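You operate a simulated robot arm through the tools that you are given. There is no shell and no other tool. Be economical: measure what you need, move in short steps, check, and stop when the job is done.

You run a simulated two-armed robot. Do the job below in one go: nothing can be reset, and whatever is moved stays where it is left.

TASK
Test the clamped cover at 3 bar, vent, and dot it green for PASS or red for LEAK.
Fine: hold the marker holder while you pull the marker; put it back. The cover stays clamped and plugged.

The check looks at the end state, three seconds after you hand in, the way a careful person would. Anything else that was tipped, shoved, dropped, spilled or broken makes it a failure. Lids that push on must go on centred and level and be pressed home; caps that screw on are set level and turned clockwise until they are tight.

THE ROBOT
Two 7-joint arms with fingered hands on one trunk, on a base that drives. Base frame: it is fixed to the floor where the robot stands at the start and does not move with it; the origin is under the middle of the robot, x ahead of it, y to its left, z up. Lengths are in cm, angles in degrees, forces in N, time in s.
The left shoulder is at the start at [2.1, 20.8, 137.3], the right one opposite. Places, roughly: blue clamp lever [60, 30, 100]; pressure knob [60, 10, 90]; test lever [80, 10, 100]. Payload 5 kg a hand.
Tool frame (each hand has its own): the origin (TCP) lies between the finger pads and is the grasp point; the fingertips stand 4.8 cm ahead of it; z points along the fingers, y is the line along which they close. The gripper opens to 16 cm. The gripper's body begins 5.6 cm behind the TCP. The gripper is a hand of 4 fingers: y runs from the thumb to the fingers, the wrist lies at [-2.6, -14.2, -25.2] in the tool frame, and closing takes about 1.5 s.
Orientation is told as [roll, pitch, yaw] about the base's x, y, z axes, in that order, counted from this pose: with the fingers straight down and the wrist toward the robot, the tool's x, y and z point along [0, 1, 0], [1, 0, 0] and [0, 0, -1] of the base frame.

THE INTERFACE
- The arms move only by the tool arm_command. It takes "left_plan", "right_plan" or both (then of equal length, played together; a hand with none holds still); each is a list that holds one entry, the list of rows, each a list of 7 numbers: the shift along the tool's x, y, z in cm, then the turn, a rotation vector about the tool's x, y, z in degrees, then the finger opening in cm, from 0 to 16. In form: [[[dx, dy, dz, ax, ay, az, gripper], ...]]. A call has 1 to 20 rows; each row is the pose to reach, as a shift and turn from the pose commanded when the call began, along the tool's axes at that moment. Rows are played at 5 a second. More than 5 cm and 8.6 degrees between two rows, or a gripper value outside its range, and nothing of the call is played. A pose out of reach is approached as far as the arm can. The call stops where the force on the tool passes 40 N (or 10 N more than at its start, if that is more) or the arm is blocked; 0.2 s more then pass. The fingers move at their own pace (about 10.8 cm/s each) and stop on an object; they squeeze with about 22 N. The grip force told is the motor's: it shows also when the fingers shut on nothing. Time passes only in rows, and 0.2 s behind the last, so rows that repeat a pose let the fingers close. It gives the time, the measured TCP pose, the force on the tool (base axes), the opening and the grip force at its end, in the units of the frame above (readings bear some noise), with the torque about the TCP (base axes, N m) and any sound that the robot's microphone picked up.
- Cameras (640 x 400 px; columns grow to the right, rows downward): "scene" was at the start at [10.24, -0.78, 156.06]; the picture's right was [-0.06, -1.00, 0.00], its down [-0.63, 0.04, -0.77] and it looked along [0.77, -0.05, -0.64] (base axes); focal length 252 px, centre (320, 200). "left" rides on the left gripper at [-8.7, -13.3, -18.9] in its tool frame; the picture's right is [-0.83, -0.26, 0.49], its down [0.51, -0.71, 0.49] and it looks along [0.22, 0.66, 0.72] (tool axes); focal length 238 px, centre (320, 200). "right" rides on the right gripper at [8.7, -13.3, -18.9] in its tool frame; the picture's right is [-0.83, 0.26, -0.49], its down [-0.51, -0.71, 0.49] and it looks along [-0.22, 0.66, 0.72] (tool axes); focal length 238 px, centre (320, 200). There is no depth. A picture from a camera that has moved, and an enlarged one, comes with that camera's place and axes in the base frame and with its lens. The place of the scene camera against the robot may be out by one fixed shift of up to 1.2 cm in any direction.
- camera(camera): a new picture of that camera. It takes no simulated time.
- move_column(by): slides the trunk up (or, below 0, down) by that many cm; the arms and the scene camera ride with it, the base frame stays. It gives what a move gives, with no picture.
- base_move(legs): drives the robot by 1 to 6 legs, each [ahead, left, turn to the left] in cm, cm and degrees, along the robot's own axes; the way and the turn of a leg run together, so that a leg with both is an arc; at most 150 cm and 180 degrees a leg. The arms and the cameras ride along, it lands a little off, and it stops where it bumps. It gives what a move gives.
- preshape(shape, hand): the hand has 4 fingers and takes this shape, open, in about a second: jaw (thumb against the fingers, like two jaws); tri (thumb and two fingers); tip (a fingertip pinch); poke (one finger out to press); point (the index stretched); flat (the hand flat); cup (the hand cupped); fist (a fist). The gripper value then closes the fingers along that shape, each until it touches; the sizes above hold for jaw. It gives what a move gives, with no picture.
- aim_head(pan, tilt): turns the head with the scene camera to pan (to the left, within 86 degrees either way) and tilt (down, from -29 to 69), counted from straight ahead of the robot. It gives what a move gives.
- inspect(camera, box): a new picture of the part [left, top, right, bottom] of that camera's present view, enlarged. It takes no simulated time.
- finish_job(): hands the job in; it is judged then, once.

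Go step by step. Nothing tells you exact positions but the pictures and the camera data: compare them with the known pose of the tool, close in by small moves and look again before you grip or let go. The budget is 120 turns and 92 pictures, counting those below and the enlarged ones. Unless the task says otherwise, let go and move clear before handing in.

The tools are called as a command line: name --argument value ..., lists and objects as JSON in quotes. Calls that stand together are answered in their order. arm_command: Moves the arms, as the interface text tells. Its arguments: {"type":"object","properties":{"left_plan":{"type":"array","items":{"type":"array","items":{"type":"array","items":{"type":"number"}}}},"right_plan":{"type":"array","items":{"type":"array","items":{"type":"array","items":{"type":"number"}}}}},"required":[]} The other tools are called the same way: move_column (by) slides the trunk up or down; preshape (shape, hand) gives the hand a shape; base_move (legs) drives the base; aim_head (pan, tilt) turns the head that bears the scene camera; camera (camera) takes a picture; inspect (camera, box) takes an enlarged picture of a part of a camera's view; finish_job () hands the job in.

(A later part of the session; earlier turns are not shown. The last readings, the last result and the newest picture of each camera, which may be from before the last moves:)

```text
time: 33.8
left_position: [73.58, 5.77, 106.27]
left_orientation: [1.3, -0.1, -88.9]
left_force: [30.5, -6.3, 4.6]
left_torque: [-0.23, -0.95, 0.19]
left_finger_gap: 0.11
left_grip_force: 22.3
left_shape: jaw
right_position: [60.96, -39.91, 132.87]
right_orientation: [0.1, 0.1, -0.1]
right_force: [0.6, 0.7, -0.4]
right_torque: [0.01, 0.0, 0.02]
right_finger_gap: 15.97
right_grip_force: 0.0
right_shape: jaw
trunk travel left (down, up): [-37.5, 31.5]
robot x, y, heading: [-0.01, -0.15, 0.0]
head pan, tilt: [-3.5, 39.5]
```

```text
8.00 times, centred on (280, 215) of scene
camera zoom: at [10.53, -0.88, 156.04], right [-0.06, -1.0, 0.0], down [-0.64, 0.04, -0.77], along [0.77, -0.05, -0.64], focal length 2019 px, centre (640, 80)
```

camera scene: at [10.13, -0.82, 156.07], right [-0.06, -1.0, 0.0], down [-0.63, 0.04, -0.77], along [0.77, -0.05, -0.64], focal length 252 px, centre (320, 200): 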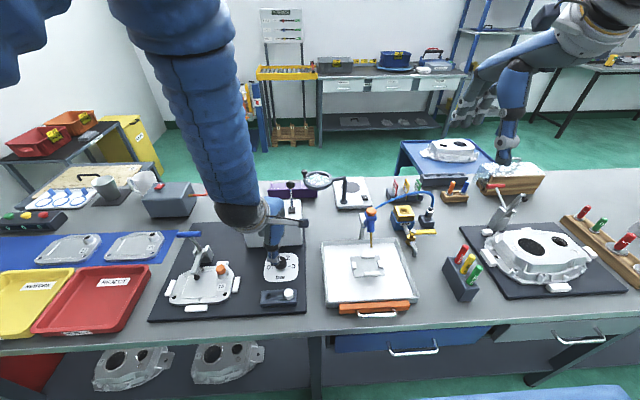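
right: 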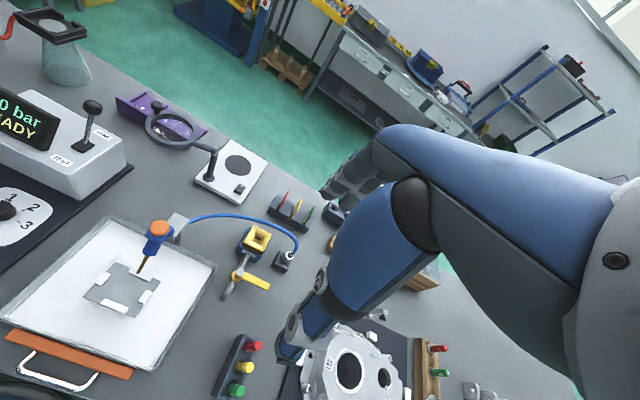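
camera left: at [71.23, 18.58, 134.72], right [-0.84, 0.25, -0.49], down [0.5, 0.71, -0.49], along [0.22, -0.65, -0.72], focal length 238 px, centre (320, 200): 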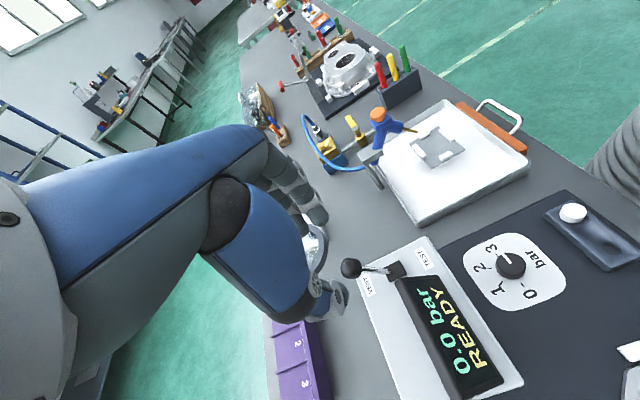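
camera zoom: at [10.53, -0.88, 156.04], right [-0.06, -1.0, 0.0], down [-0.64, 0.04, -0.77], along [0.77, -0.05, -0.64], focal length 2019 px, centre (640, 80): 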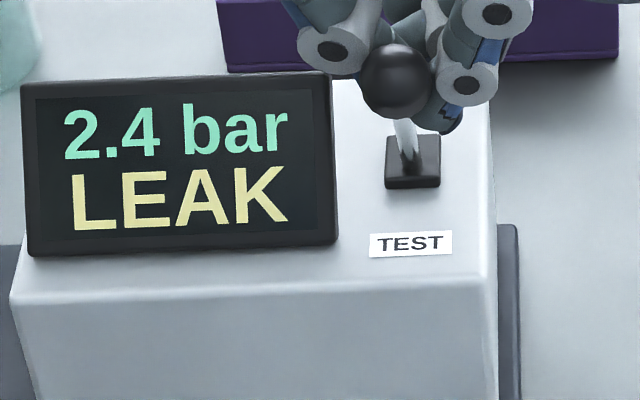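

The result is LEAK (2.4 bar), so the dot must be red. Next is venting: I'll lift off, turn the closed hand to yaw 0 in front of the ball, and push it back.

arm_command --left_plan '[[[1.5, 0, 0, 0, 0, 0, 0], [1.5, 0, -4, 0, 0, 0, 0], [1.5, 0, -8, 0, 0, 0, 0], [1.5, 0, -12, 0, 0, 0, 0], [0, 0.5, -12, 0, 0, -8.5, 0], [-1.5, 1, -12, 0, 0, -17, 0], [-3, 1.5, -12, 0, 0, -25.5, 0], [-4.5, 2.2, -12, 0, 0, -34, 0], [-6, 2.2, -12, 0, 0, -42.5, 0], [-7.6, 2.2, -12, 0, 0, -51, 0], [-7.6, 2.2, -12, 0, 0, -59.5, 0], [-7.6, 2.2, -12, 0, 0, -68, 0], [-7.6, 2.2, -12, 0, 0, -76.5, 0], [-7.6, 2.2, -12, 0, 0, -85, 0], [-7.6, 2.2, -12, 0, 0, -89, 0], [-7.6, 2.2, -12, 0, 0, -89, 0]]]'

inspect --camera "scene" --box '[210, 110, 370, 260]'

inspect --camera "right" --box '[0, 20, 240, 220]'

```text
time: 37.2
left_position: [65.27, 3.37, 117.97]
left_orientation: [-0.3, -0.4, -2.4]
left_force: [-0.7, -0.5, 0.2]
left_torque: [0.04, -0.01, -0.03]
left_finger_gap: 0.12
left_grip_force: 22.1
left_shape: jaw
left hand out of reach, approached as far as the arm can: row 15, 16
right_position: [60.69, -39.98, 133.01]
right_orientation: [0.1, 0.0, -0.1]
right_force: [0.3, -0.2, -0.9]
right_torque: [0.09, -0.04, 0.01]
right_finger_gap: 15.96
right_grip_force: 0.0
right_shape: jaw
trunk travel left (down, up): [-37.5, 31.5]
robot x, y, heading: [-0.32, 0.12, 0.2]
head pan, tilt: [-3.5, 39.5]
```

```text
2.67 times, centred on (290, 185) of scene
camera zoom: at [10.24, -0.89, 156.06], right [-0.06, -1.0, 0.0], down [-0.63, 0.04, -0.77], along [0.77, -0.05, -0.64], focal length 673 px, centre (400, 240)
```

zoom: 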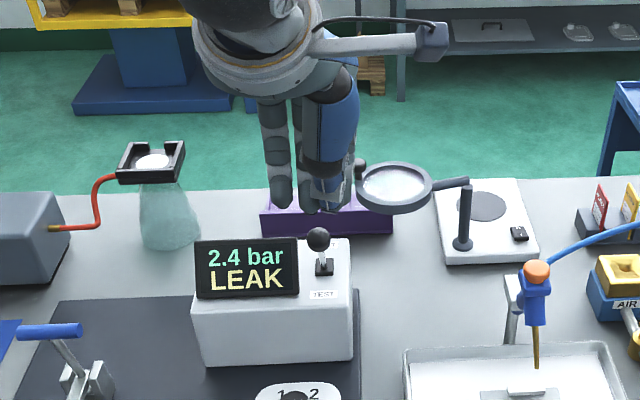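

```text
2.00 times, centred on (120, 120) of right
camera zoom: at [47.4, -31.23, 151.91], right [0.26, -0.84, 0.49], down [-0.71, -0.5, -0.49], along [0.66, -0.22, -0.72], focal length 477 px, centre (720, 360)
```

zoom: 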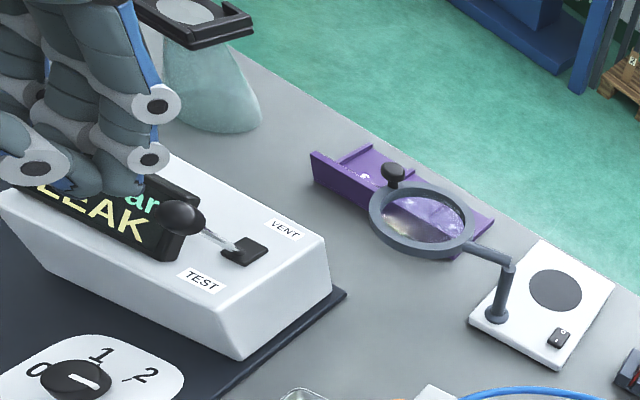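

The lever stays at TEST. The middle and ring fingers would hit the display, so I'll shape the left hand to a single poking finger.

preshape --shape "poke" --hand "left"

inspect --camera "scene" --box '[210, 110, 370, 260]'

inspect --camera "right" --box '[0, 0, 240, 200]'

camera --camera "left"

```text
time: 38.1
left_position: [65.22, 3.31, 118.12]
left_orientation: [-0.3, -0.4, -2.3]
left_force: [0.0, 1.2, 0.2]
left_torque: [-0.01, 0.01, -0.02]
left_finger_gap: 0.0
left_grip_force: 0.0
left_shape: poke
right_position: [60.69, -39.86, 133.02]
right_orientation: [0.0, 0.1, 0.0]
right_force: [0.4, 0.8, -1.0]
right_torque: [-0.02, -0.02, 0.0]
right_finger_gap: 15.96
right_grip_force: 0.1
right_shape: jaw
trunk travel left (down, up): [-37.5, 31.5]
robot x, y, heading: [0.02, -0.0, 0.1]
head pan, tilt: [-3.5, 39.5]
```

```text
2.67 times, centred on (290, 185) of scene
camera zoom: at [10.26, -0.81, 156.06], right [-0.06, -1.0, 0.0], down [-0.63, 0.04, -0.77], along [0.77, -0.05, -0.64], focal length 673 px, centre (400, 240)
```

zoom: 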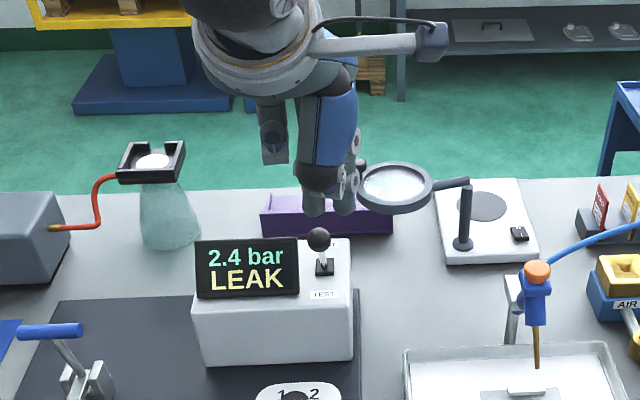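

```text
2.00 times, centred on (120, 100) of right
camera zoom: at [47.42, -31.15, 151.92], right [0.26, -0.83, 0.49], down [-0.71, -0.51, -0.49], along [0.66, -0.22, -0.72], focal length 477 px, centre (720, 400)
```

zoom: 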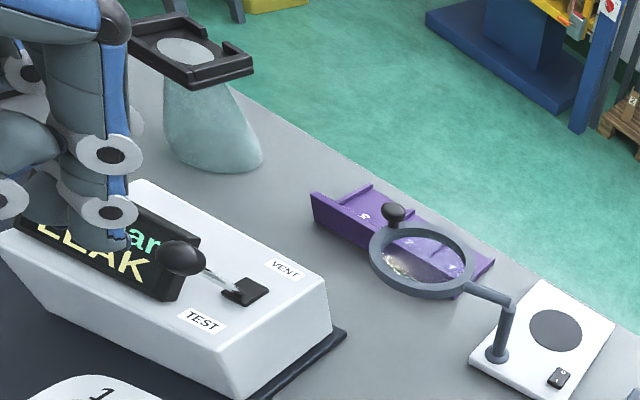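

```text
52 pictures are left
camera left: at [51.39, -4.69, 136.92], right [-0.29, -0.83, -0.48], down [-0.68, 0.53, -0.5], along [0.67, 0.19, -0.72], focal length 238 px, centre (320, 200)
```

left: 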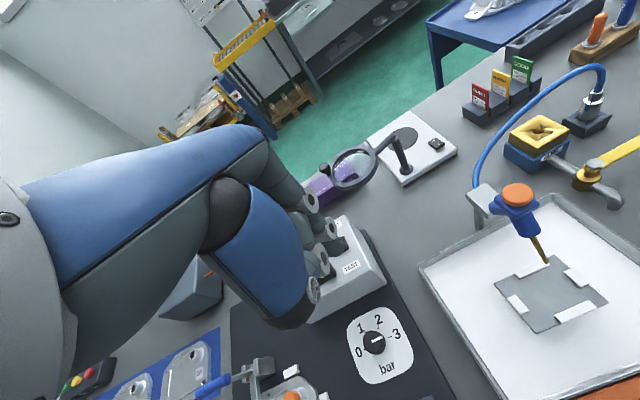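

With the mirrored right hand, the extra fingers fall away from the display, so it is the safer pusher. I'll move the left hand clear to its side and bring the closed right hand in front of the lever.

arm_command --left_plan '[[[0, 0, -3, 0, 0, 0, 0], [4, -1.2, -5, 0, 0, 0, 0], [8, -2.4, -7, 0, 0, 0, 0], [12, -3.6, -9, 0, 0, 0, 0], [16, -4.8, -10, 0, 0, 0, 0], [20, -6, -10, 0, 0, 0, 0], [24, -7, -10, 0, 0, 0, 0], [26, -7, -10, 0, 0, 0, 0], [26, -7, -10, 0, 0, 0, 0], [26, -7, -10, 0, 0, 0, 0], [26, -7, -10, 0, 0, 0, 0], [26, -7, -10, 0, 0, 0, 0], [26, -7, -10, 0, 0, 0, 0]]]' --right_plan '[[[3, 0, 0, 0, 0, 0, 8], [7, 0, 0, 0, 0, 0, 4], [11, 0, 0, 0, 0, 0, 0], [15, 0, 0, 0, 0, 0, 0], [19, 0, 0, 0, 0, 0, 0], [23, 0, 1.5, 0, 0, 0, 0], [27, 0, 3, 0, 0, 0, 0], [31, 1, 5, 0, 0, 0, 0], [35, 2, 7, 0, 0, 0, 0], [39, 3.5, 10, 0, 0, 0, 0], [42, 4.5, 12, 0, 0, 0, 0], [44.8, 5.3, 15, 0, 0, 0, 0], [44.8, 5.3, 15, 0, 0, 0, 0]]]'

inspect --camera "scene" --box '[210, 110, 370, 260]'

camera --camera "right"

```text
refused: row 10 steps farther than a row can; nothing moved
```

```text
2.67 times, centred on (290, 185) of scene
camera zoom: at [10.26, -0.81, 156.06], right [-0.06, -1.0, 0.0], down [-0.63, 0.04, -0.77], along [0.77, -0.05, -0.64], focal length 673 px, centre (400, 240)
```

zoom: 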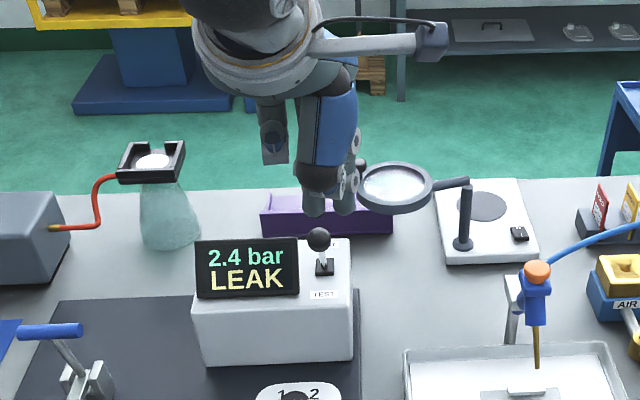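

```text
50 pictures are left
camera right: at [47.42, -31.15, 151.92], right [0.26, -0.83, 0.49], down [-0.71, -0.51, -0.49], along [0.66, -0.22, -0.72], focal length 238 px, centre (320, 200)
```

right: 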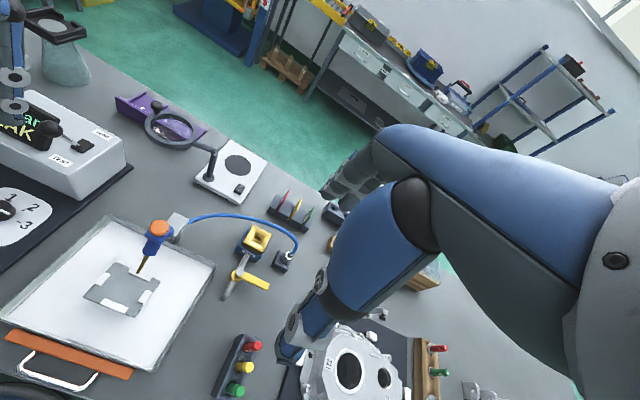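

One step was a touch too long and the call was refused, so nothing moved. I'll resend it with smaller steps.

arm_command --left_plan '[[[0, 0, -3, 0, 0, 0, 0], [4, -1.2, -5, 0, 0, 0, 0], [8, -2.4, -7, 0, 0, 0, 0], [12, -3.6, -9, 0, 0, 0, 0], [16, -4.8, -10, 0, 0, 0, 0], [20, -6, -10, 0, 0, 0, 0], [24, -7, -10, 0, 0, 0, 0], [26, -7, -10, 0, 0, 0, 0], [26, -7, -10, 0, 0, 0, 0], [26, -7, -10, 0, 0, 0, 0], [26, -7, -10, 0, 0, 0, 0], [26, -7, -10, 0, 0, 0, 0], [26, -7, -10, 0, 0, 0, 0], [26, -7, -10, 0, 0, 0, 0]]]' --right_plan '[[[3, 0, 0, 0, 0, 0, 8], [7, 0, 0, 0, 0, 0, 4], [11, 0, 0, 0, 0, 0, 0], [15, 0, 0, 0, 0, 0, 0], [19, 0, 0, 0, 0, 0, 0], [23, 0, 1.5, 0, 0, 0, 0], [27, 0, 3, 0, 0, 0, 0], [31, 1, 5, 0, 0, 0, 0], [35, 2, 7, 0, 0, 0, 0], [38.5, 3, 9, 0, 0, 0, 0], [41, 4, 11, 0, 0, 0, 0], [43, 5.3, 13, 0, 0, 0, 0], [44.8, 5.3, 15, 0, 0, 0, 0], [44.8, 5.3, 15, 0, 0, 0, 0]]]'

inspect --camera "scene" --box '[210, 110, 370, 260]'

camera --camera "right"

```text
time: 41.1
left_position: [58.08, 29.18, 128.11]
left_orientation: [-0.2, -1.2, -0.2]
left_force: [0.0, -1.1, -0.9]
left_torque: [0.04, -0.02, 0.04]
left_finger_gap: 0.01
left_grip_force: 0.1
left_shape: poke
left hand out of reach, approached as far as the arm can: row 7
right_position: [66.02, 4.97, 117.94]
right_orientation: [0.1, -0.1, -0.1]
right_force: [0.1, 0.1, 0.4]
right_torque: [-0.01, -0.01, -0.01]
right_finger_gap: 0.02
right_grip_force: 22.2
right_shape: jaw
right hand out of reach, approached as far as the arm can: row 5, 6, 7
trunk travel left (down, up): [-37.5, 31.5]
robot x, y, heading: [-0.16, -0.14, 0.1]
head pan, tilt: [-3.5, 39.5]
```

```text
2.67 times, centred on (290, 185) of scene
camera zoom: at [10.23, -0.84, 156.06], right [-0.06, -1.0, 0.0], down [-0.63, 0.04, -0.77], along [0.77, -0.05, -0.64], focal length 673 px, centre (400, 240)
```

zoom: 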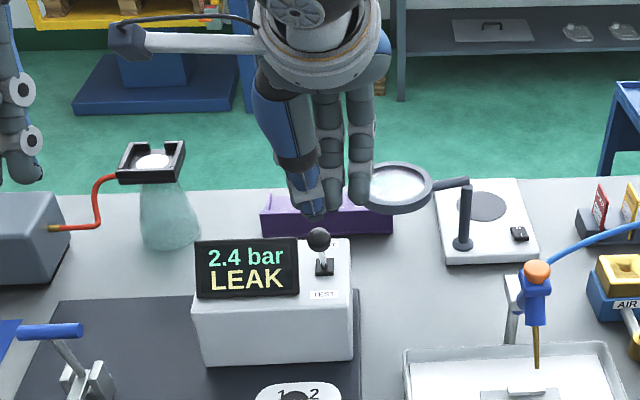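

```text
48 pictures are left
camera right: at [52.74, 13.73, 136.86], right [0.26, -0.84, 0.49], down [-0.71, -0.5, -0.49], along [0.66, -0.22, -0.72], focal length 238 px, centre (320, 200)
```

right: 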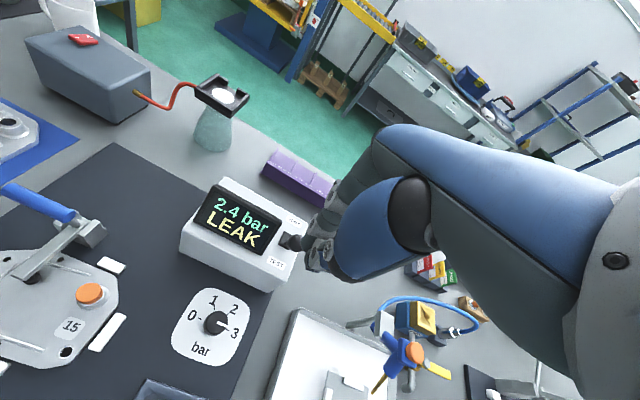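

The right hand is in place. I'll shift slightly right of the display edge, lower in front of the ball and push forward.

arm_command --right_plan '[[[-0.6, -1, 4, 0, 0, 0, 0], [-0.6, -1, 8, 0, 0, 0, 0], [-0.6, -1, 10.4, 0, 0, 0, 0], [-0.6, -1, 10.4, 0, 0, 0, 0]]]'

inspect --camera "scene" --box '[210, 110, 370, 260]'

inspect --camera "right" --box '[200, 150, 360, 280]'

```text
time: 42.1
left_position: [57.91, 29.22, 128.06]
left_orientation: [-0.2, -1.0, -0.1]
left_force: [-0.6, -1.1, 0.8]
left_torque: [0.04, -0.05, 0.0]
left_finger_gap: 0.0
left_grip_force: 0.2
left_shape: poke
right_position: [65.04, 4.38, 107.67]
right_orientation: [0.0, 0.0, -0.1]
right_force: [0.5, -1.1, 0.2]
right_torque: [0.01, -0.01, -0.02]
right_finger_gap: 0.0
right_grip_force: 22.0
right_shape: jaw
trunk travel left (down, up): [-37.5, 31.5]
robot x, y, heading: [0.29, 0.06, -0.2]
head pan, tilt: [-3.5, 39.5]
```

```text
2.67 times, centred on (290, 185) of scene
camera zoom: at [10.22, -0.79, 156.06], right [-0.06, -1.0, 0.0], down [-0.63, 0.04, -0.77], along [0.77, -0.05, -0.64], focal length 673 px, centre (400, 240)
```

zoom: 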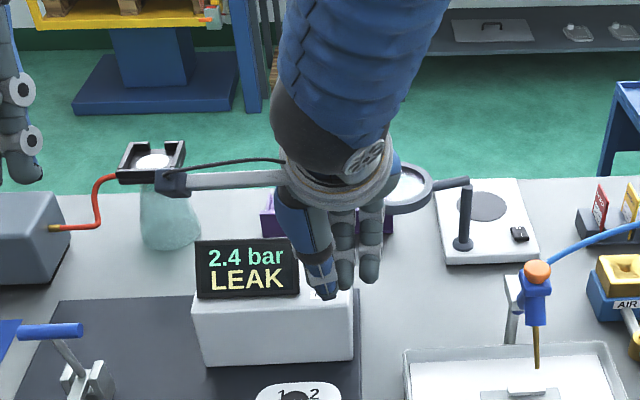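

```text
3.08 times, centred on (280, 215) of right
camera zoom: at [51.71, 13.05, 126.59], right [0.26, -0.84, 0.49], down [-0.71, -0.5, -0.49], along [0.66, -0.22, -0.72], focal length 733 px, centre (443, 154)
```

zoom: 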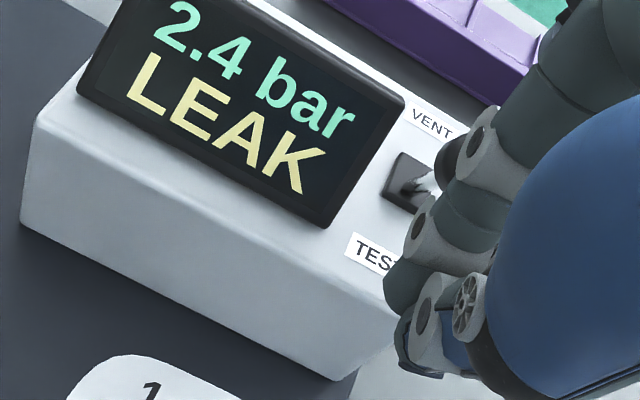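

The fingers sit in front of the ball and clear of the display. I'll push forward.

arm_command --right_plan '[[[0, 1.5, 0, 0, 0, 0, 0], [0, 3, 0, 0, 0, 0, 0], [0, 4.5, 0, 0, 0, 0, 0], [0, 6, 0, 0, 0, 0, 0], [0, 7.5, 0, 0, 0, 0, 0], [0, 9, 0, 0, 0, 0, 0], [0, 10.5, 0, 0, 0, 0, 0], [0, 11.5, 0, 0, 0, 0, 0], [0, 11.5, 0, 0, 0, 0, 0]]]'

inspect --camera "scene" --box '[210, 110, 370, 260]'

inspect --camera "right" --box '[200, 150, 360, 280]'

```text
time: 44.1
left_position: [57.82, 29.24, 128.08]
left_orientation: [-0.2, -1.2, 0.0]
left_force: [-0.3, 0.1, -0.3]
left_torque: [-0.05, 0.02, -0.01]
left_finger_gap: 0.0
left_grip_force: 0.0
left_shape: poke
right_position: [76.28, 4.65, 107.57]
right_orientation: [0.0, 0.1, -0.1]
right_force: [-23.2, 1.1, 2.1]
right_torque: [0.0, 0.53, 0.28]
right_finger_gap: 0.02
right_grip_force: 21.4
right_shape: jaw
trunk travel left (down, up): [-37.5, 31.5]
robot x, y, heading: [-0.18, -0.07, 0.0]
head pan, tilt: [-3.5, 39.5]
```

```text
2.67 times, centred on (290, 185) of scene
camera zoom: at [10.0, -0.74, 156.07], right [-0.06, -1.0, 0.0], down [-0.63, 0.04, -0.77], along [0.77, -0.05, -0.63], focal length 673 px, centre (400, 240)
```

zoom: 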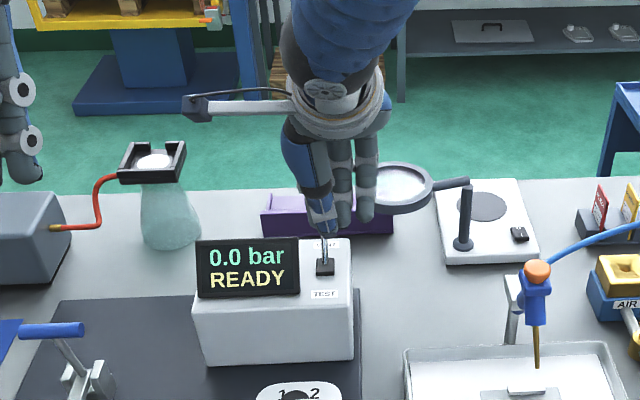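

```text
3.08 times, centred on (280, 215) of right
camera zoom: at [62.93, 13.35, 126.53], right [0.26, -0.83, 0.49], down [-0.71, -0.51, -0.49], along [0.65, -0.22, -0.72], focal length 733 px, centre (443, 154)
```

zoom: 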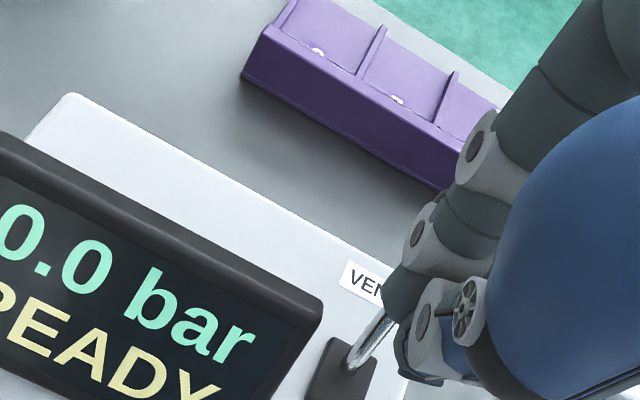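

The display shows 0.0 bar READY, so the station is vented with the lever at VENT. Red marker: row along x with red at about [54.8, -45.8], top z 98.6. I'll back both hands away and reshape the left.

arm_command --right_plan '[[[0, -3, 0, 0, 0, 0, 0], [0, -6, -1, 0, 0, 0, 0], [0, -9, -5, 0, 0, 0, 0], [-2, -11, -9, 0, 0, -8.5, 2], [-5, -13, -12, 0, 0, -17, 4], [-8, -15, -14, 0, 0, -25.5, 6], [-11, -17, -16, 0, 0, -34, 6], [-14, -19, -18, 0, 0, -42.5, 6], [-17, -21, -18, 0, 0, -51, 6], [-20, -21, -18, 0, 0, -59.5, 6], [-23, -21, -18, 0, 0, -68, 6], [-25, -21, -18, 0, 0, -76.5, 6], [-25, -21, -18, 0, 0, -85, 6], [-25, -21, -18, 0, 0, -90, 6], [-25, -21, -18, 0, 0, -90, 6]]]'

preshape --hand "left" --shape "jaw"

arm_command --left_plan '[[[0, 0, 0, 0, 0, 8.5, 12], [0, 0, 0, 0, 0, 17, 12], [-1, -1, 0, 0, 0, 25.5, 12], [-2, -2, 0, 0, 0, 34, 12], [-4, -3, 0, 0, 0, 42.5, 12], [-6, -4, 0, 0, 0, 51, 12], [-8, -5, 0, 0, 0, 59.5, 12], [-10, -6, 0, 0, 0, 68, 12], [-12, -7, 0, 0, 0, 76.5, 12], [-13, -8, 0, 0, 0, 85, 12], [-13, -8, 0, 0, 0, 90, 12], [-13, -8, 0, 0, 0, 90, 12]]]'

camera --camera "scene"

```text
time: 47.3
left_position: [58.06, 29.17, 128.09]
left_orientation: [-0.2, -1.1, -0.2]
left_force: [-0.2, -0.4, 0.1]
left_torque: [0.01, 0.0, -0.03]
left_finger_gap: 0.0
left_grip_force: 0.1
left_shape: poke
right_position: [55.35, -20.7, 125.75]
right_orientation: [0.0, 0.0, 90.1]
right_force: [0.6, 0.0, 0.1]
right_torque: [0.0, -0.01, 0.0]
right_finger_gap: 5.98
right_grip_force: 0.0
right_shape: jaw
trunk travel left (down, up): [-37.5, 31.5]
robot x, y, heading: [0.01, -0.02, 0.2]
head pan, tilt: [-3.5, 39.5]
```

```text
time: 48.2
left_position: [57.96, 29.22, 128.08]
left_orientation: [-0.1, -1.1, -0.1]
left_force: [-0.5, -0.4, -0.4]
left_torque: [0.02, 0.01, -0.01]
left_finger_gap: 15.99
left_grip_force: 0.1
left_shape: jaw
right_position: [55.52, -20.64, 125.81]
right_orientation: [0.1, -0.1, 89.9]
right_force: [0.3, -0.2, -0.3]
right_torque: [0.0, -0.03, 0.02]
right_finger_gap: 5.97
right_grip_force: 0.0
right_shape: jaw
trunk travel left (down, up): [-37.5, 31.5]
robot x, y, heading: [-0.54, 0.01, -0.1]
head pan, tilt: [-3.5, 39.5]
```

```text
time: 50.8
left_position: [50.18, 16.52, 127.72]
left_orientation: [1.2, -0.1, -90.2]
left_force: [0.2, -0.2, 0.1]
left_torque: [0.02, 0.0, 0.02]
left_finger_gap: 12.04
left_grip_force: 0.1
left_shape: jaw
right_position: [55.53, -20.74, 125.65]
right_orientation: [0.1, 0.0, 89.9]
right_force: [0.2, 0.4, 0.2]
right_torque: [-0.01, -0.02, -0.05]
right_finger_gap: 5.98
right_grip_force: 0.1
right_shape: jaw
trunk travel left (down, up): [-37.5, 31.5]
robot x, y, heading: [0.03, -0.21, 0.2]
head pan, tilt: [-3.5, 39.5]
```

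```text
43 pictures are left
camera scene: at [10.21, -0.81, 156.06], right [-0.06, -1.0, 0.0], down [-0.63, 0.04, -0.77], along [0.77, -0.05, -0.64], focal length 252 px, centre (320, 200)
```

scene: 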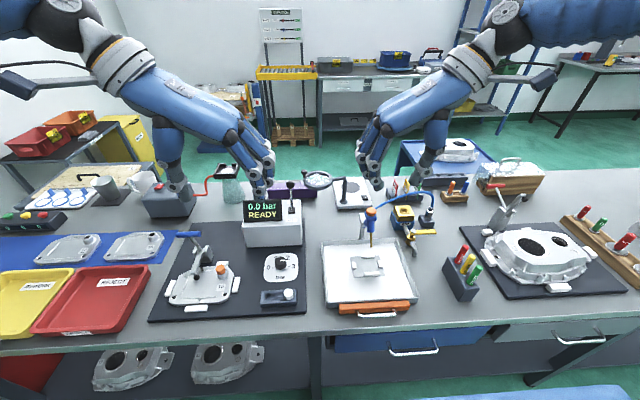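

Before driving right, I'll look at the blue object near the floor on that side.

aim_head --pan -55 --tilt 55

camera --camera "scene"

```text
time: 52.0
left_position: [50.29, 16.37, 127.77]
left_orientation: [1.0, -0.1, -90.2]
left_force: [-0.2, -0.2, 0.2]
left_torque: [0.0, 0.05, -0.02]
left_finger_gap: 12.03
left_grip_force: 0.1
left_shape: jaw
right_position: [55.51, -20.67, 125.68]
right_orientation: [0.1, -0.1, 89.9]
right_force: [0.9, 0.4, -0.3]
right_torque: [0.01, 0.02, 0.0]
right_finger_gap: 5.98
right_grip_force: 0.0
right_shape: jaw
trunk travel left (down, up): [-37.5, 31.5]
robot x, y, heading: [-0.17, 0.08, 0.0]
head pan, tilt: [-55.0, 55.0]
```

```text
42 pictures are left
camera scene: at [5.88, -6.19, 153.91], right [-0.82, -0.57, 0.0], down [-0.47, 0.67, -0.57], along [0.33, -0.47, -0.82], focal length 252 px, centre (320, 200)
```

scene: 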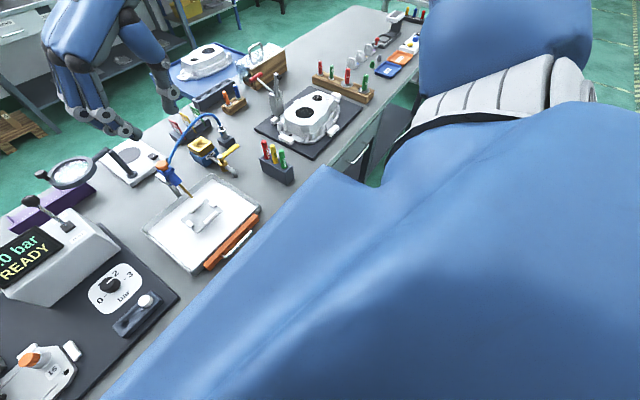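

The blue object is the robot's own body and the way is free. I'll drive right 38 cm.

base_move --legs '[[0, -38, 0]]'

aim_head --pan -5 --tilt 52

camera --camera "scene"

camera --camera "right"

```text
time: 54.4
left_position: [50.22, -21.35, 127.73]
left_orientation: [1.1, -0.2, -90.3]
left_force: [0.4, 0.0, -0.3]
left_torque: [0.07, 0.02, 0.02]
left_finger_gap: 12.02
left_grip_force: 0.0
left_shape: jaw
right_position: [55.31, -58.39, 125.63]
right_orientation: [0.0, 0.0, 89.8]
right_force: [0.1, -0.9, 0.8]
right_torque: [0.03, 0.01, 0.0]
right_finger_gap: 5.96
right_grip_force: 0.1
right_shape: jaw
trunk travel left (down, up): [-37.5, 31.5]
robot x, y, heading: [0.2, -37.68, -0.1]
head pan, tilt: [-55.0, 55.0]
```

```text
time: 55.6
left_position: [50.14, -21.45, 127.79]
left_orientation: [1.2, -0.1, -90.2]
left_force: [0.1, -1.0, -0.6]
left_torque: [0.01, -0.04, 0.03]
left_finger_gap: 12.03
left_grip_force: 0.0
left_shape: jaw
right_position: [55.37, -58.35, 125.65]
right_orientation: [0.1, 0.0, 89.9]
right_force: [0.2, -0.3, 0.3]
right_torque: [0.04, 0.01, -0.03]
right_finger_gap: 5.96
right_grip_force: 0.0
right_shape: jaw
trunk travel left (down, up): [-37.5, 31.5]
robot x, y, heading: [0.08, -37.19, -0.2]
head pan, tilt: [-5.0, 52.0]
```

```text
41 pictures are left
camera scene: at [9.14, -38.53, 154.3], right [-0.09, -1.0, 0.0], down [-0.79, 0.07, -0.62], along [0.61, -0.06, -0.79], focal length 252 px, centre (320, 200)
```

scene: 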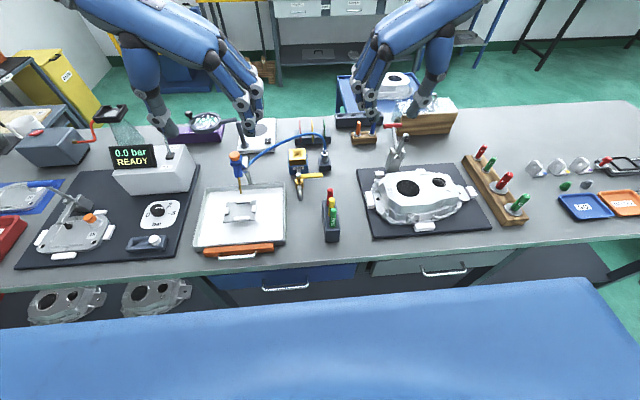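

```text
40 pictures are left
camera right: at [46.6, -71.6, 144.6], right [0.84, 0.26, 0.49], down [0.5, -0.71, -0.49], along [0.22, 0.66, -0.72], focal length 238 px, centre (320, 200)
```

right: 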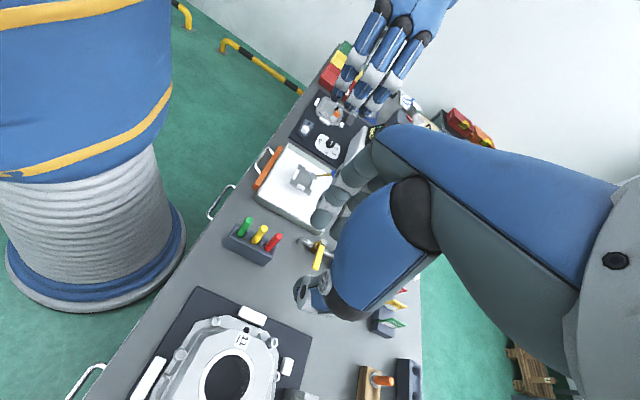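

inspect --camera "scene" --box '[300, 175, 360, 250]'

inspect --camera "right" --box '[210, 200, 300, 275]'

```text
5.33 times, centred on (330, 212) of scene
camera zoom: at [9.14, -38.53, 154.3], right [-0.09, -1.0, 0.0], down [-0.79, 0.07, -0.62], along [0.61, -0.06, -0.79], focal length 1346 px, centre (267, 133)
```

zoom: 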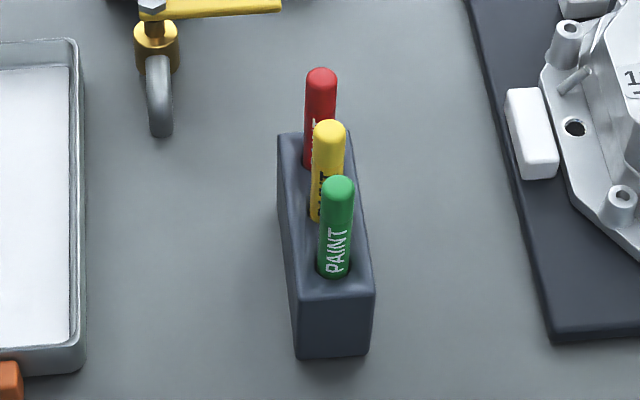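

```text
5.33 times, centred on (255, 238) of right
camera zoom: at [46.6, -71.6, 144.6], right [0.84, 0.26, 0.49], down [0.5, -0.71, -0.49], along [0.22, 0.66, -0.72], focal length 1271 px, centre (667, 0)
```

zoom: 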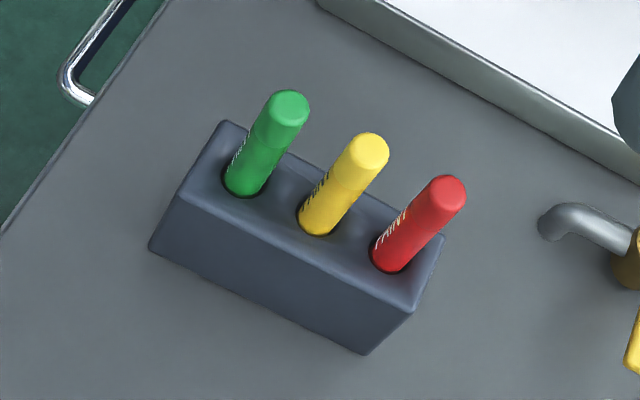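

The block spans x 45-56, y -47 to -43, top z about 91.5, and the red marker is at [54.5, -45.1] with its top at 98.4. I'll bring the left hand above the near end of the block first.

arm_command --left_plan '[[[-1, 3.5, 3, 0, 0, 0, 10], [-2, 7, 6, -0.5, 0, 0, 10], [-3, 10.5, 9, -1.2, 0, 0, 9], [-4, 14, 12, -1.2, 0, 0, 9], [-5, 17.5, 15, -1.2, 0, 0, 9], [-5.6, 20.5, 18, -1.2, 0, 0, 9], [-5.6, 23.7, 20, -1.2, 0, 0, 9], [-5.6, 23.7, 22, -1.2, 0, 0, 9], [-5.6, 23.7, 22, -1.2, 0, 0, 9]]]'

inspect --camera "scene" --box '[260, 130, 400, 260]'

camera --camera "left"

```text
time: 57.6
left_position: [44.86, -45.21, 105.82]
left_orientation: [1.2, -1.4, -90.3]
left_force: [-0.2, 0.4, 0.2]
left_torque: [0.01, 0.02, 0.03]
left_finger_gap: 9.03
left_grip_force: 0.1
left_shape: jaw
right_position: [55.26, -58.45, 125.73]
right_orientation: [0.1, -0.1, 89.8]
right_force: [-0.4, -0.4, -0.2]
right_torque: [0.09, 0.01, -0.02]
right_finger_gap: 5.97
right_grip_force: 0.1
right_shape: jaw
trunk travel left (down, up): [-37.5, 31.5]
robot x, y, heading: [-0.07, -37.31, -0.3]
head pan, tilt: [-5.0, 52.0]
```

```text
3.08 times, centred on (330, 195) of scene
camera zoom: at [9.11, -38.6, 154.3], right [-0.09, -1.0, 0.0], down [-0.78, 0.07, -0.62], along [0.61, -0.06, -0.79], focal length 777 px, centre (289, 215)
```

zoom: 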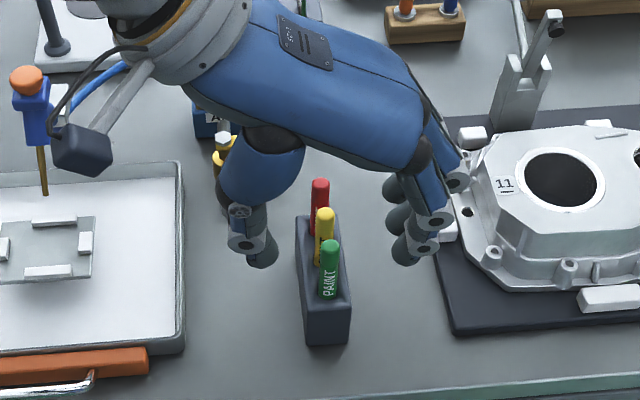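

```text
36 pictures are left
camera left: at [35.83, -31.53, 124.26], right [-0.82, 0.25, -0.51], down [0.52, 0.7, -0.5], along [0.23, -0.67, -0.7], focal length 238 px, centre (320, 200)
```

left: 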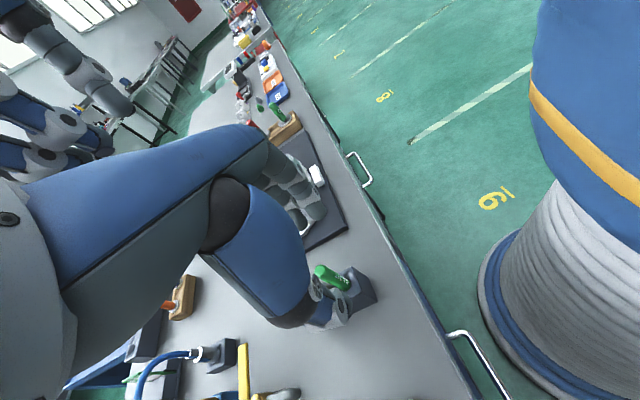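

The hand straddles the block, so I'll narrow the opening and lower to z about 93.5.

arm_command --left_plan '[[[-0.3, 0, 3, 0, 0, 0, 7], [-0.3, 0, 6, 0, 0, 0, 7], [-0.3, 0, 9, 0, 0, 0, 7], [-0.3, 0, 11, 0, 0, 0, 7], [-0.3, 0, 12.3, 0, 0, 0, 7], [-0.3, 0, 12.3, 0, 0, 0, 7]]]'

inspect --camera "scene" --box '[260, 130, 400, 260]'

inspect --camera "right" --box '[150, 140, 330, 290]'

```text
time: 59.0
left_position: [44.77, -45.55, 93.62]
left_orientation: [1.1, -1.3, -90.3]
left_force: [-0.5, -0.2, -0.4]
left_torque: [0.04, -0.01, 0.01]
left_finger_gap: 7.07
left_grip_force: 0.1
left_shape: jaw
right_position: [55.24, -58.41, 125.7]
right_orientation: [0.0, -0.1, 89.8]
right_force: [0.0, -0.6, 0.2]
right_torque: [-0.02, 0.03, 0.0]
right_finger_gap: 6.0
right_grip_force: 0.1
right_shape: jaw
trunk travel left (down, up): [-37.5, 31.5]
robot x, y, heading: [-0.13, -37.81, -0.3]
head pan, tilt: [-5.0, 52.0]
```

```text
3.08 times, centred on (330, 195) of scene
camera zoom: at [9.12, -38.53, 154.3], right [-0.09, -1.0, 0.0], down [-0.78, 0.07, -0.62], along [0.61, -0.06, -0.79], focal length 777 px, centre (289, 215)
```

zoom: 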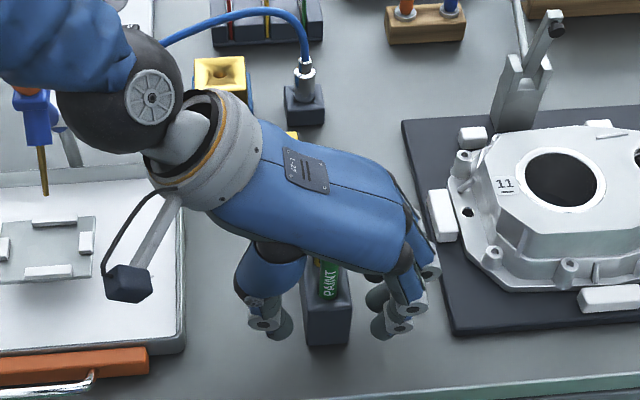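

```text
2.67 times, centred on (240, 215) of right
camera zoom: at [46.58, -71.61, 144.61], right [0.84, 0.26, 0.49], down [0.5, -0.71, -0.49], along [0.22, 0.66, -0.72], focal length 636 px, centre (533, 160)
```

zoom: 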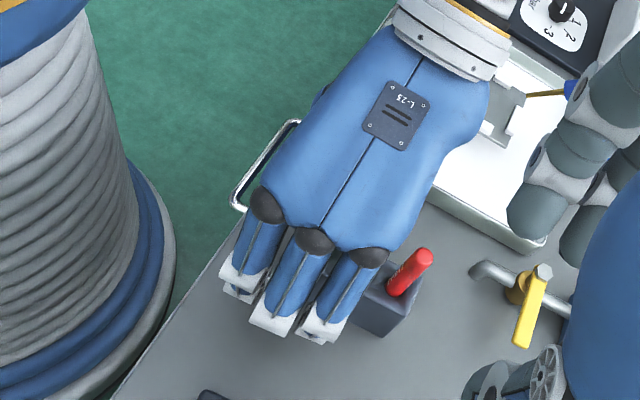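

The left fingers straddle the block with green and yellow under the palm. I'll shift 1 cm towards the near end to leave room at the red marker, then close on the block.

arm_command --left_plan '[[[-0.9, -0.2, 0, 0, 0, 0, 7], [-0.9, -0.2, 0, 0, 0, 0, 7], [-0.9, -0.2, 0, 0, 0, 0, 4], [-0.9, -0.2, 0, 0, 0, 0, 3], [-0.9, -0.2, 0, 0, 0, 0, 3], [-0.9, -0.2, 0, 0, 0, 0, 3]]]'

arm_command --right_plan '[[[0, 3, 3, 0, 0, 0, 6], [0, 6, 6, 0, 0, 0, 6], [0.3, 9, 9, 0, 0, 0, 6], [0.3, 12, 12, 0, 0, 0, 6], [0.3, 13.3, 14, 0, 0, 0, 6], [0.3, 13.3, 17, 0, 0, 0, 6], [0.3, 13.3, 19, 0, 0, 0, 6], [0.3, 13.3, 19, 0, 0, 0, 6]]]'

inspect --camera "scene" --box '[260, 130, 400, 260]'

inspect --camera "right" --box '[200, 150, 380, 300]'

```text
time: 60.4
left_position: [44.09, -45.22, 93.51]
left_orientation: [1.1, -1.2, -90.3]
left_force: [-0.2, -0.1, 1.0]
left_torque: [-0.04, 0.02, 0.02]
left_finger_gap: 3.06
left_grip_force: 0.0
left_shape: jaw
right_position: [55.3, -58.36, 125.58]
right_orientation: [0.0, 0.0, 89.8]
right_force: [0.3, -0.3, 0.1]
right_torque: [0.0, -0.04, -0.01]
right_finger_gap: 5.97
right_grip_force: 0.1
right_shape: jaw
trunk travel left (down, up): [-37.5, 31.5]
robot x, y, heading: [0.03, -37.56, -0.3]
head pan, tilt: [-5.0, 52.0]
```

```text
time: 62.2
left_position: [44.07, -45.04, 93.5]
left_orientation: [1.1, -1.4, -90.3]
left_force: [-0.6, -0.3, 0.1]
left_torque: [-0.02, 0.01, 0.01]
left_finger_gap: 3.04
left_grip_force: 0.1
left_shape: jaw
right_position: [54.85, -45.06, 106.59]
right_orientation: [0.1, 0.0, 89.7]
right_force: [0.1, -0.1, -1.0]
right_torque: [-0.01, 0.0, 0.02]
right_finger_gap: 5.98
right_grip_force: 0.0
right_shape: jaw
trunk travel left (down, up): [-37.5, 31.5]
robot x, y, heading: [-0.07, -37.18, -0.4]
head pan, tilt: [-5.0, 52.0]
```

```text
3.08 times, centred on (330, 195) of scene
camera zoom: at [9.14, -38.51, 154.3], right [-0.09, -1.0, 0.0], down [-0.79, 0.07, -0.62], along [0.61, -0.06, -0.79], focal length 777 px, centre (289, 215)
```

zoom: 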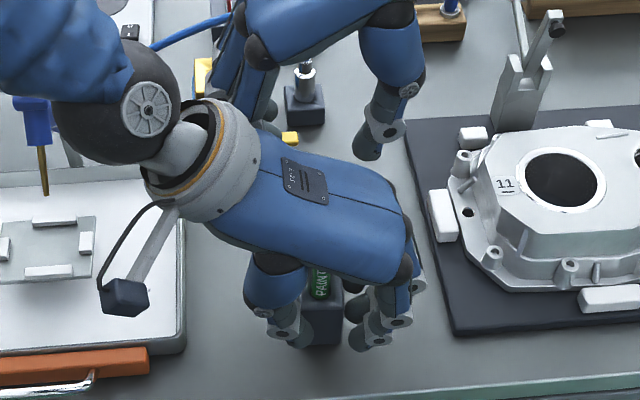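

```text
2.67 times, centred on (290, 225) of right
camera zoom: at [46.18, -58.28, 125.53], right [0.84, 0.26, 0.49], down [0.5, -0.71, -0.49], along [0.22, 0.66, -0.72], focal length 636 px, centre (400, 133)
```

zoom: 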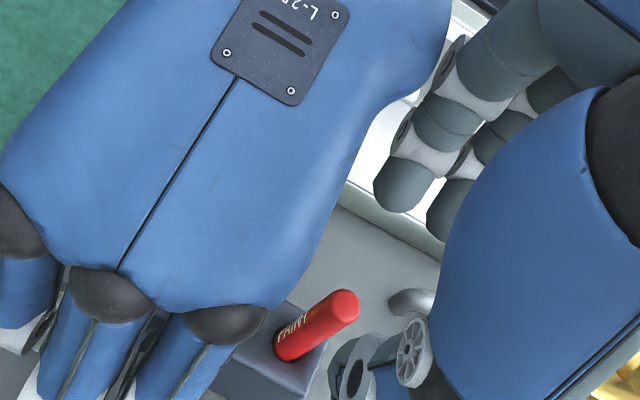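

The left fingers are at 3 cm without squeezing, so I'll close them further onto the block.

arm_command --left_plan '[[[0, 0, 0, 0, 0, 0, 2], [0, 0, 0, 0, 0, 0, 1], [0, 0, 0, 0, 0, 0, 0], [0, 0, 0, 0, 0, 0, 0], [0, 0, 0, 0, 0, 0, 0]]]'

camera --camera "left"

```text
time: 63.4
left_position: [43.91, -45.32, 93.61]
left_orientation: [1.1, -1.3, -90.3]
left_force: [-0.9, -0.4, 0.7]
left_torque: [-0.03, 0.02, -0.01]
left_finger_gap: 0.0
left_grip_force: 21.2
left_shape: jaw
right_position: [54.89, -45.0, 106.71]
right_orientation: [0.0, 0.0, 89.8]
right_force: [0.0, 0.7, -0.3]
right_torque: [-0.01, -0.01, 0.01]
right_finger_gap: 5.99
right_grip_force: 0.1
right_shape: jaw
trunk travel left (down, up): [-37.5, 31.5]
robot x, y, heading: [-0.11, -37.31, -0.3]
head pan, tilt: [-5.0, 52.0]
```

```text
31 pictures are left
camera left: at [34.91, -31.56, 111.98], right [-0.82, 0.25, -0.51], down [0.52, 0.7, -0.5], along [0.23, -0.67, -0.7], focal length 238 px, centre (320, 200)
```

left: 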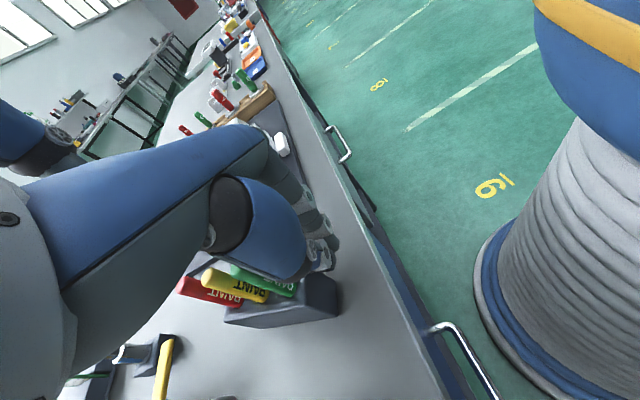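

The fingers shut just off the near end of the block. I'll open, tilt the hand 25° so the palm leans back towards the robot, advance and close again.

arm_command --left_plan '[[[0, 0, 0, 0, 0, 0, 7], [0, 0, 0, 0, 0, 0, 7], [0, 0, 0, 0, 0, 0, 7], [0.2, 0, -0.2, 0, 8.3, 0, 7], [0.6, 0, -0.2, 0, 16.6, 0, 7], [1.0, 0, -0.2, 0, 25, 0, 7], [1.4, 0, 0, 0, 25, 0, 7], [1.4, 0, 0, 0, 25, 0, 4], [1.4, 0, 0, 0, 25, 0, 2], [1.4, 0, 0, 0, 25, 0, 2], [1.4, 0, 0, 0, 25, 0, 2], [1.4, 0, 0, 0, 25, 0, 2]]]'

inspect --camera "scene" --box '[280, 160, 380, 250]'

inspect --camera "right" --box '[200, 150, 380, 300]'

```text
time: 66.0
left_position: [45.18, -45.37, 93.62]
left_orientation: [26.2, -1.3, -90.3]
left_force: [1.1, -0.1, -0.2]
left_torque: [-0.02, 0.03, -0.01]
left_finger_gap: 2.04
left_grip_force: 0.2
left_shape: jaw
right_position: [54.98, -45.08, 106.55]
right_orientation: [0.0, 0.0, 89.8]
right_force: [0.3, 0.2, -0.7]
right_torque: [0.0, 0.01, -0.03]
right_finger_gap: 5.98
right_grip_force: 0.2
right_shape: jaw
trunk travel left (down, up): [-37.5, 31.5]
robot x, y, heading: [-0.06, -37.64, -0.1]
head pan, tilt: [-5.0, 52.0]
```

```text
4.44 times, centred on (330, 205) of scene
camera zoom: at [9.14, -38.52, 154.3], right [-0.09, -1.0, 0.0], down [-0.79, 0.07, -0.62], along [0.61, -0.06, -0.79], focal length 1122 px, centre (276, 178)
```

zoom: 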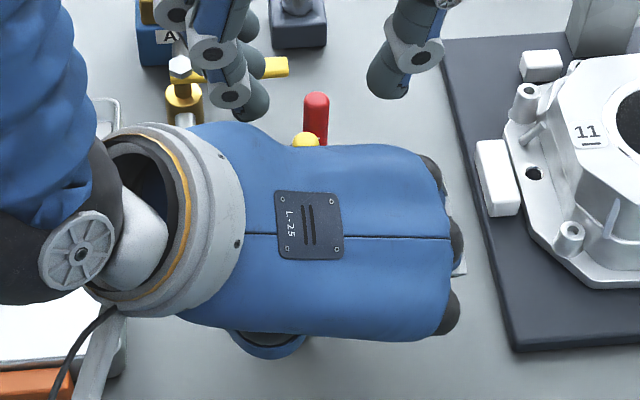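

```text
2.67 times, centred on (290, 225) of right
camera zoom: at [46.19, -58.3, 125.55], right [0.84, 0.26, 0.49], down [0.5, -0.71, -0.49], along [0.22, 0.66, -0.72], focal length 636 px, centre (400, 133)
```

zoom: 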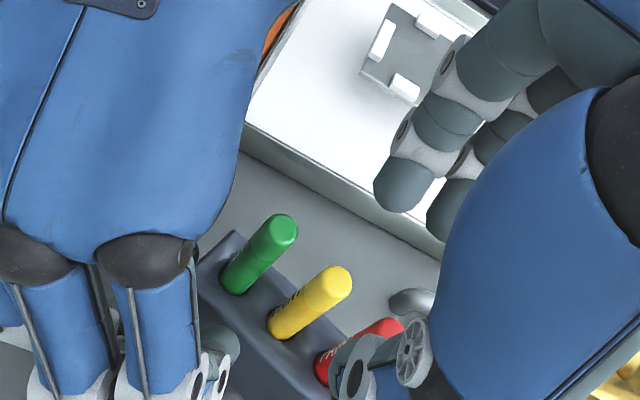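

The block has slid about 3 cm forward (red top now near x 57.7), pushed by the tilting hand. I'll open wide, lift slightly and look before re-gripping; I can slide it back once I hold it.

arm_command --left_plan '[[[0, 0, 0, 0, 0, 0, 9], [0, 0, 0, 0, 0, 0, 9], [0, 0, 0, 0, 0, 0, 9], [0, 0, 0, 0, 0, 0, 9]]]'

camera --camera "left"

camera --camera "right"

```text
time: 67.0
left_position: [45.31, -45.37, 93.45]
left_orientation: [26.1, -1.3, -90.3]
left_force: [0.2, 0.2, 0.0]
left_torque: [0.01, 0.0, 0.01]
left_finger_gap: 8.95
left_grip_force: 0.1
left_shape: jaw
right_position: [54.9, -44.99, 106.6]
right_orientation: [0.0, 0.1, 89.7]
right_force: [0.6, -0.1, 0.0]
right_torque: [0.04, -0.02, 0.04]
right_finger_gap: 6.0
right_grip_force: 0.0
right_shape: jaw
trunk travel left (down, up): [-37.5, 31.5]
robot x, y, heading: [0.19, -37.76, -0.2]
head pan, tilt: [-5.0, 52.0]
```

```text
28 pictures are left
camera left: at [29.16, -31.65, 106.4], right [-0.53, 0.24, -0.81], down [0.67, 0.7, -0.23], along [0.51, -0.67, -0.54], focal length 238 px, centre (320, 200)
```

left: 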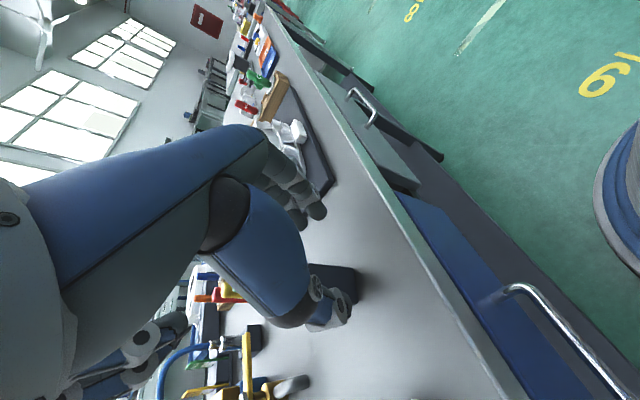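

```text
27 pictures are left
camera right: at [46.18, -58.31, 125.55], right [0.84, 0.26, 0.49], down [0.5, -0.71, -0.49], along [0.22, 0.66, -0.72], focal length 238 px, centre (320, 200)
```

right: 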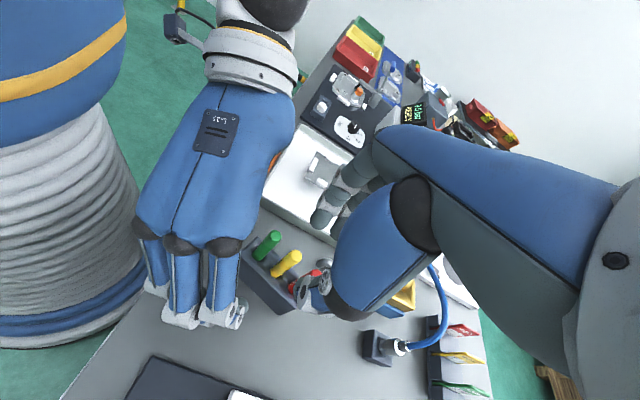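

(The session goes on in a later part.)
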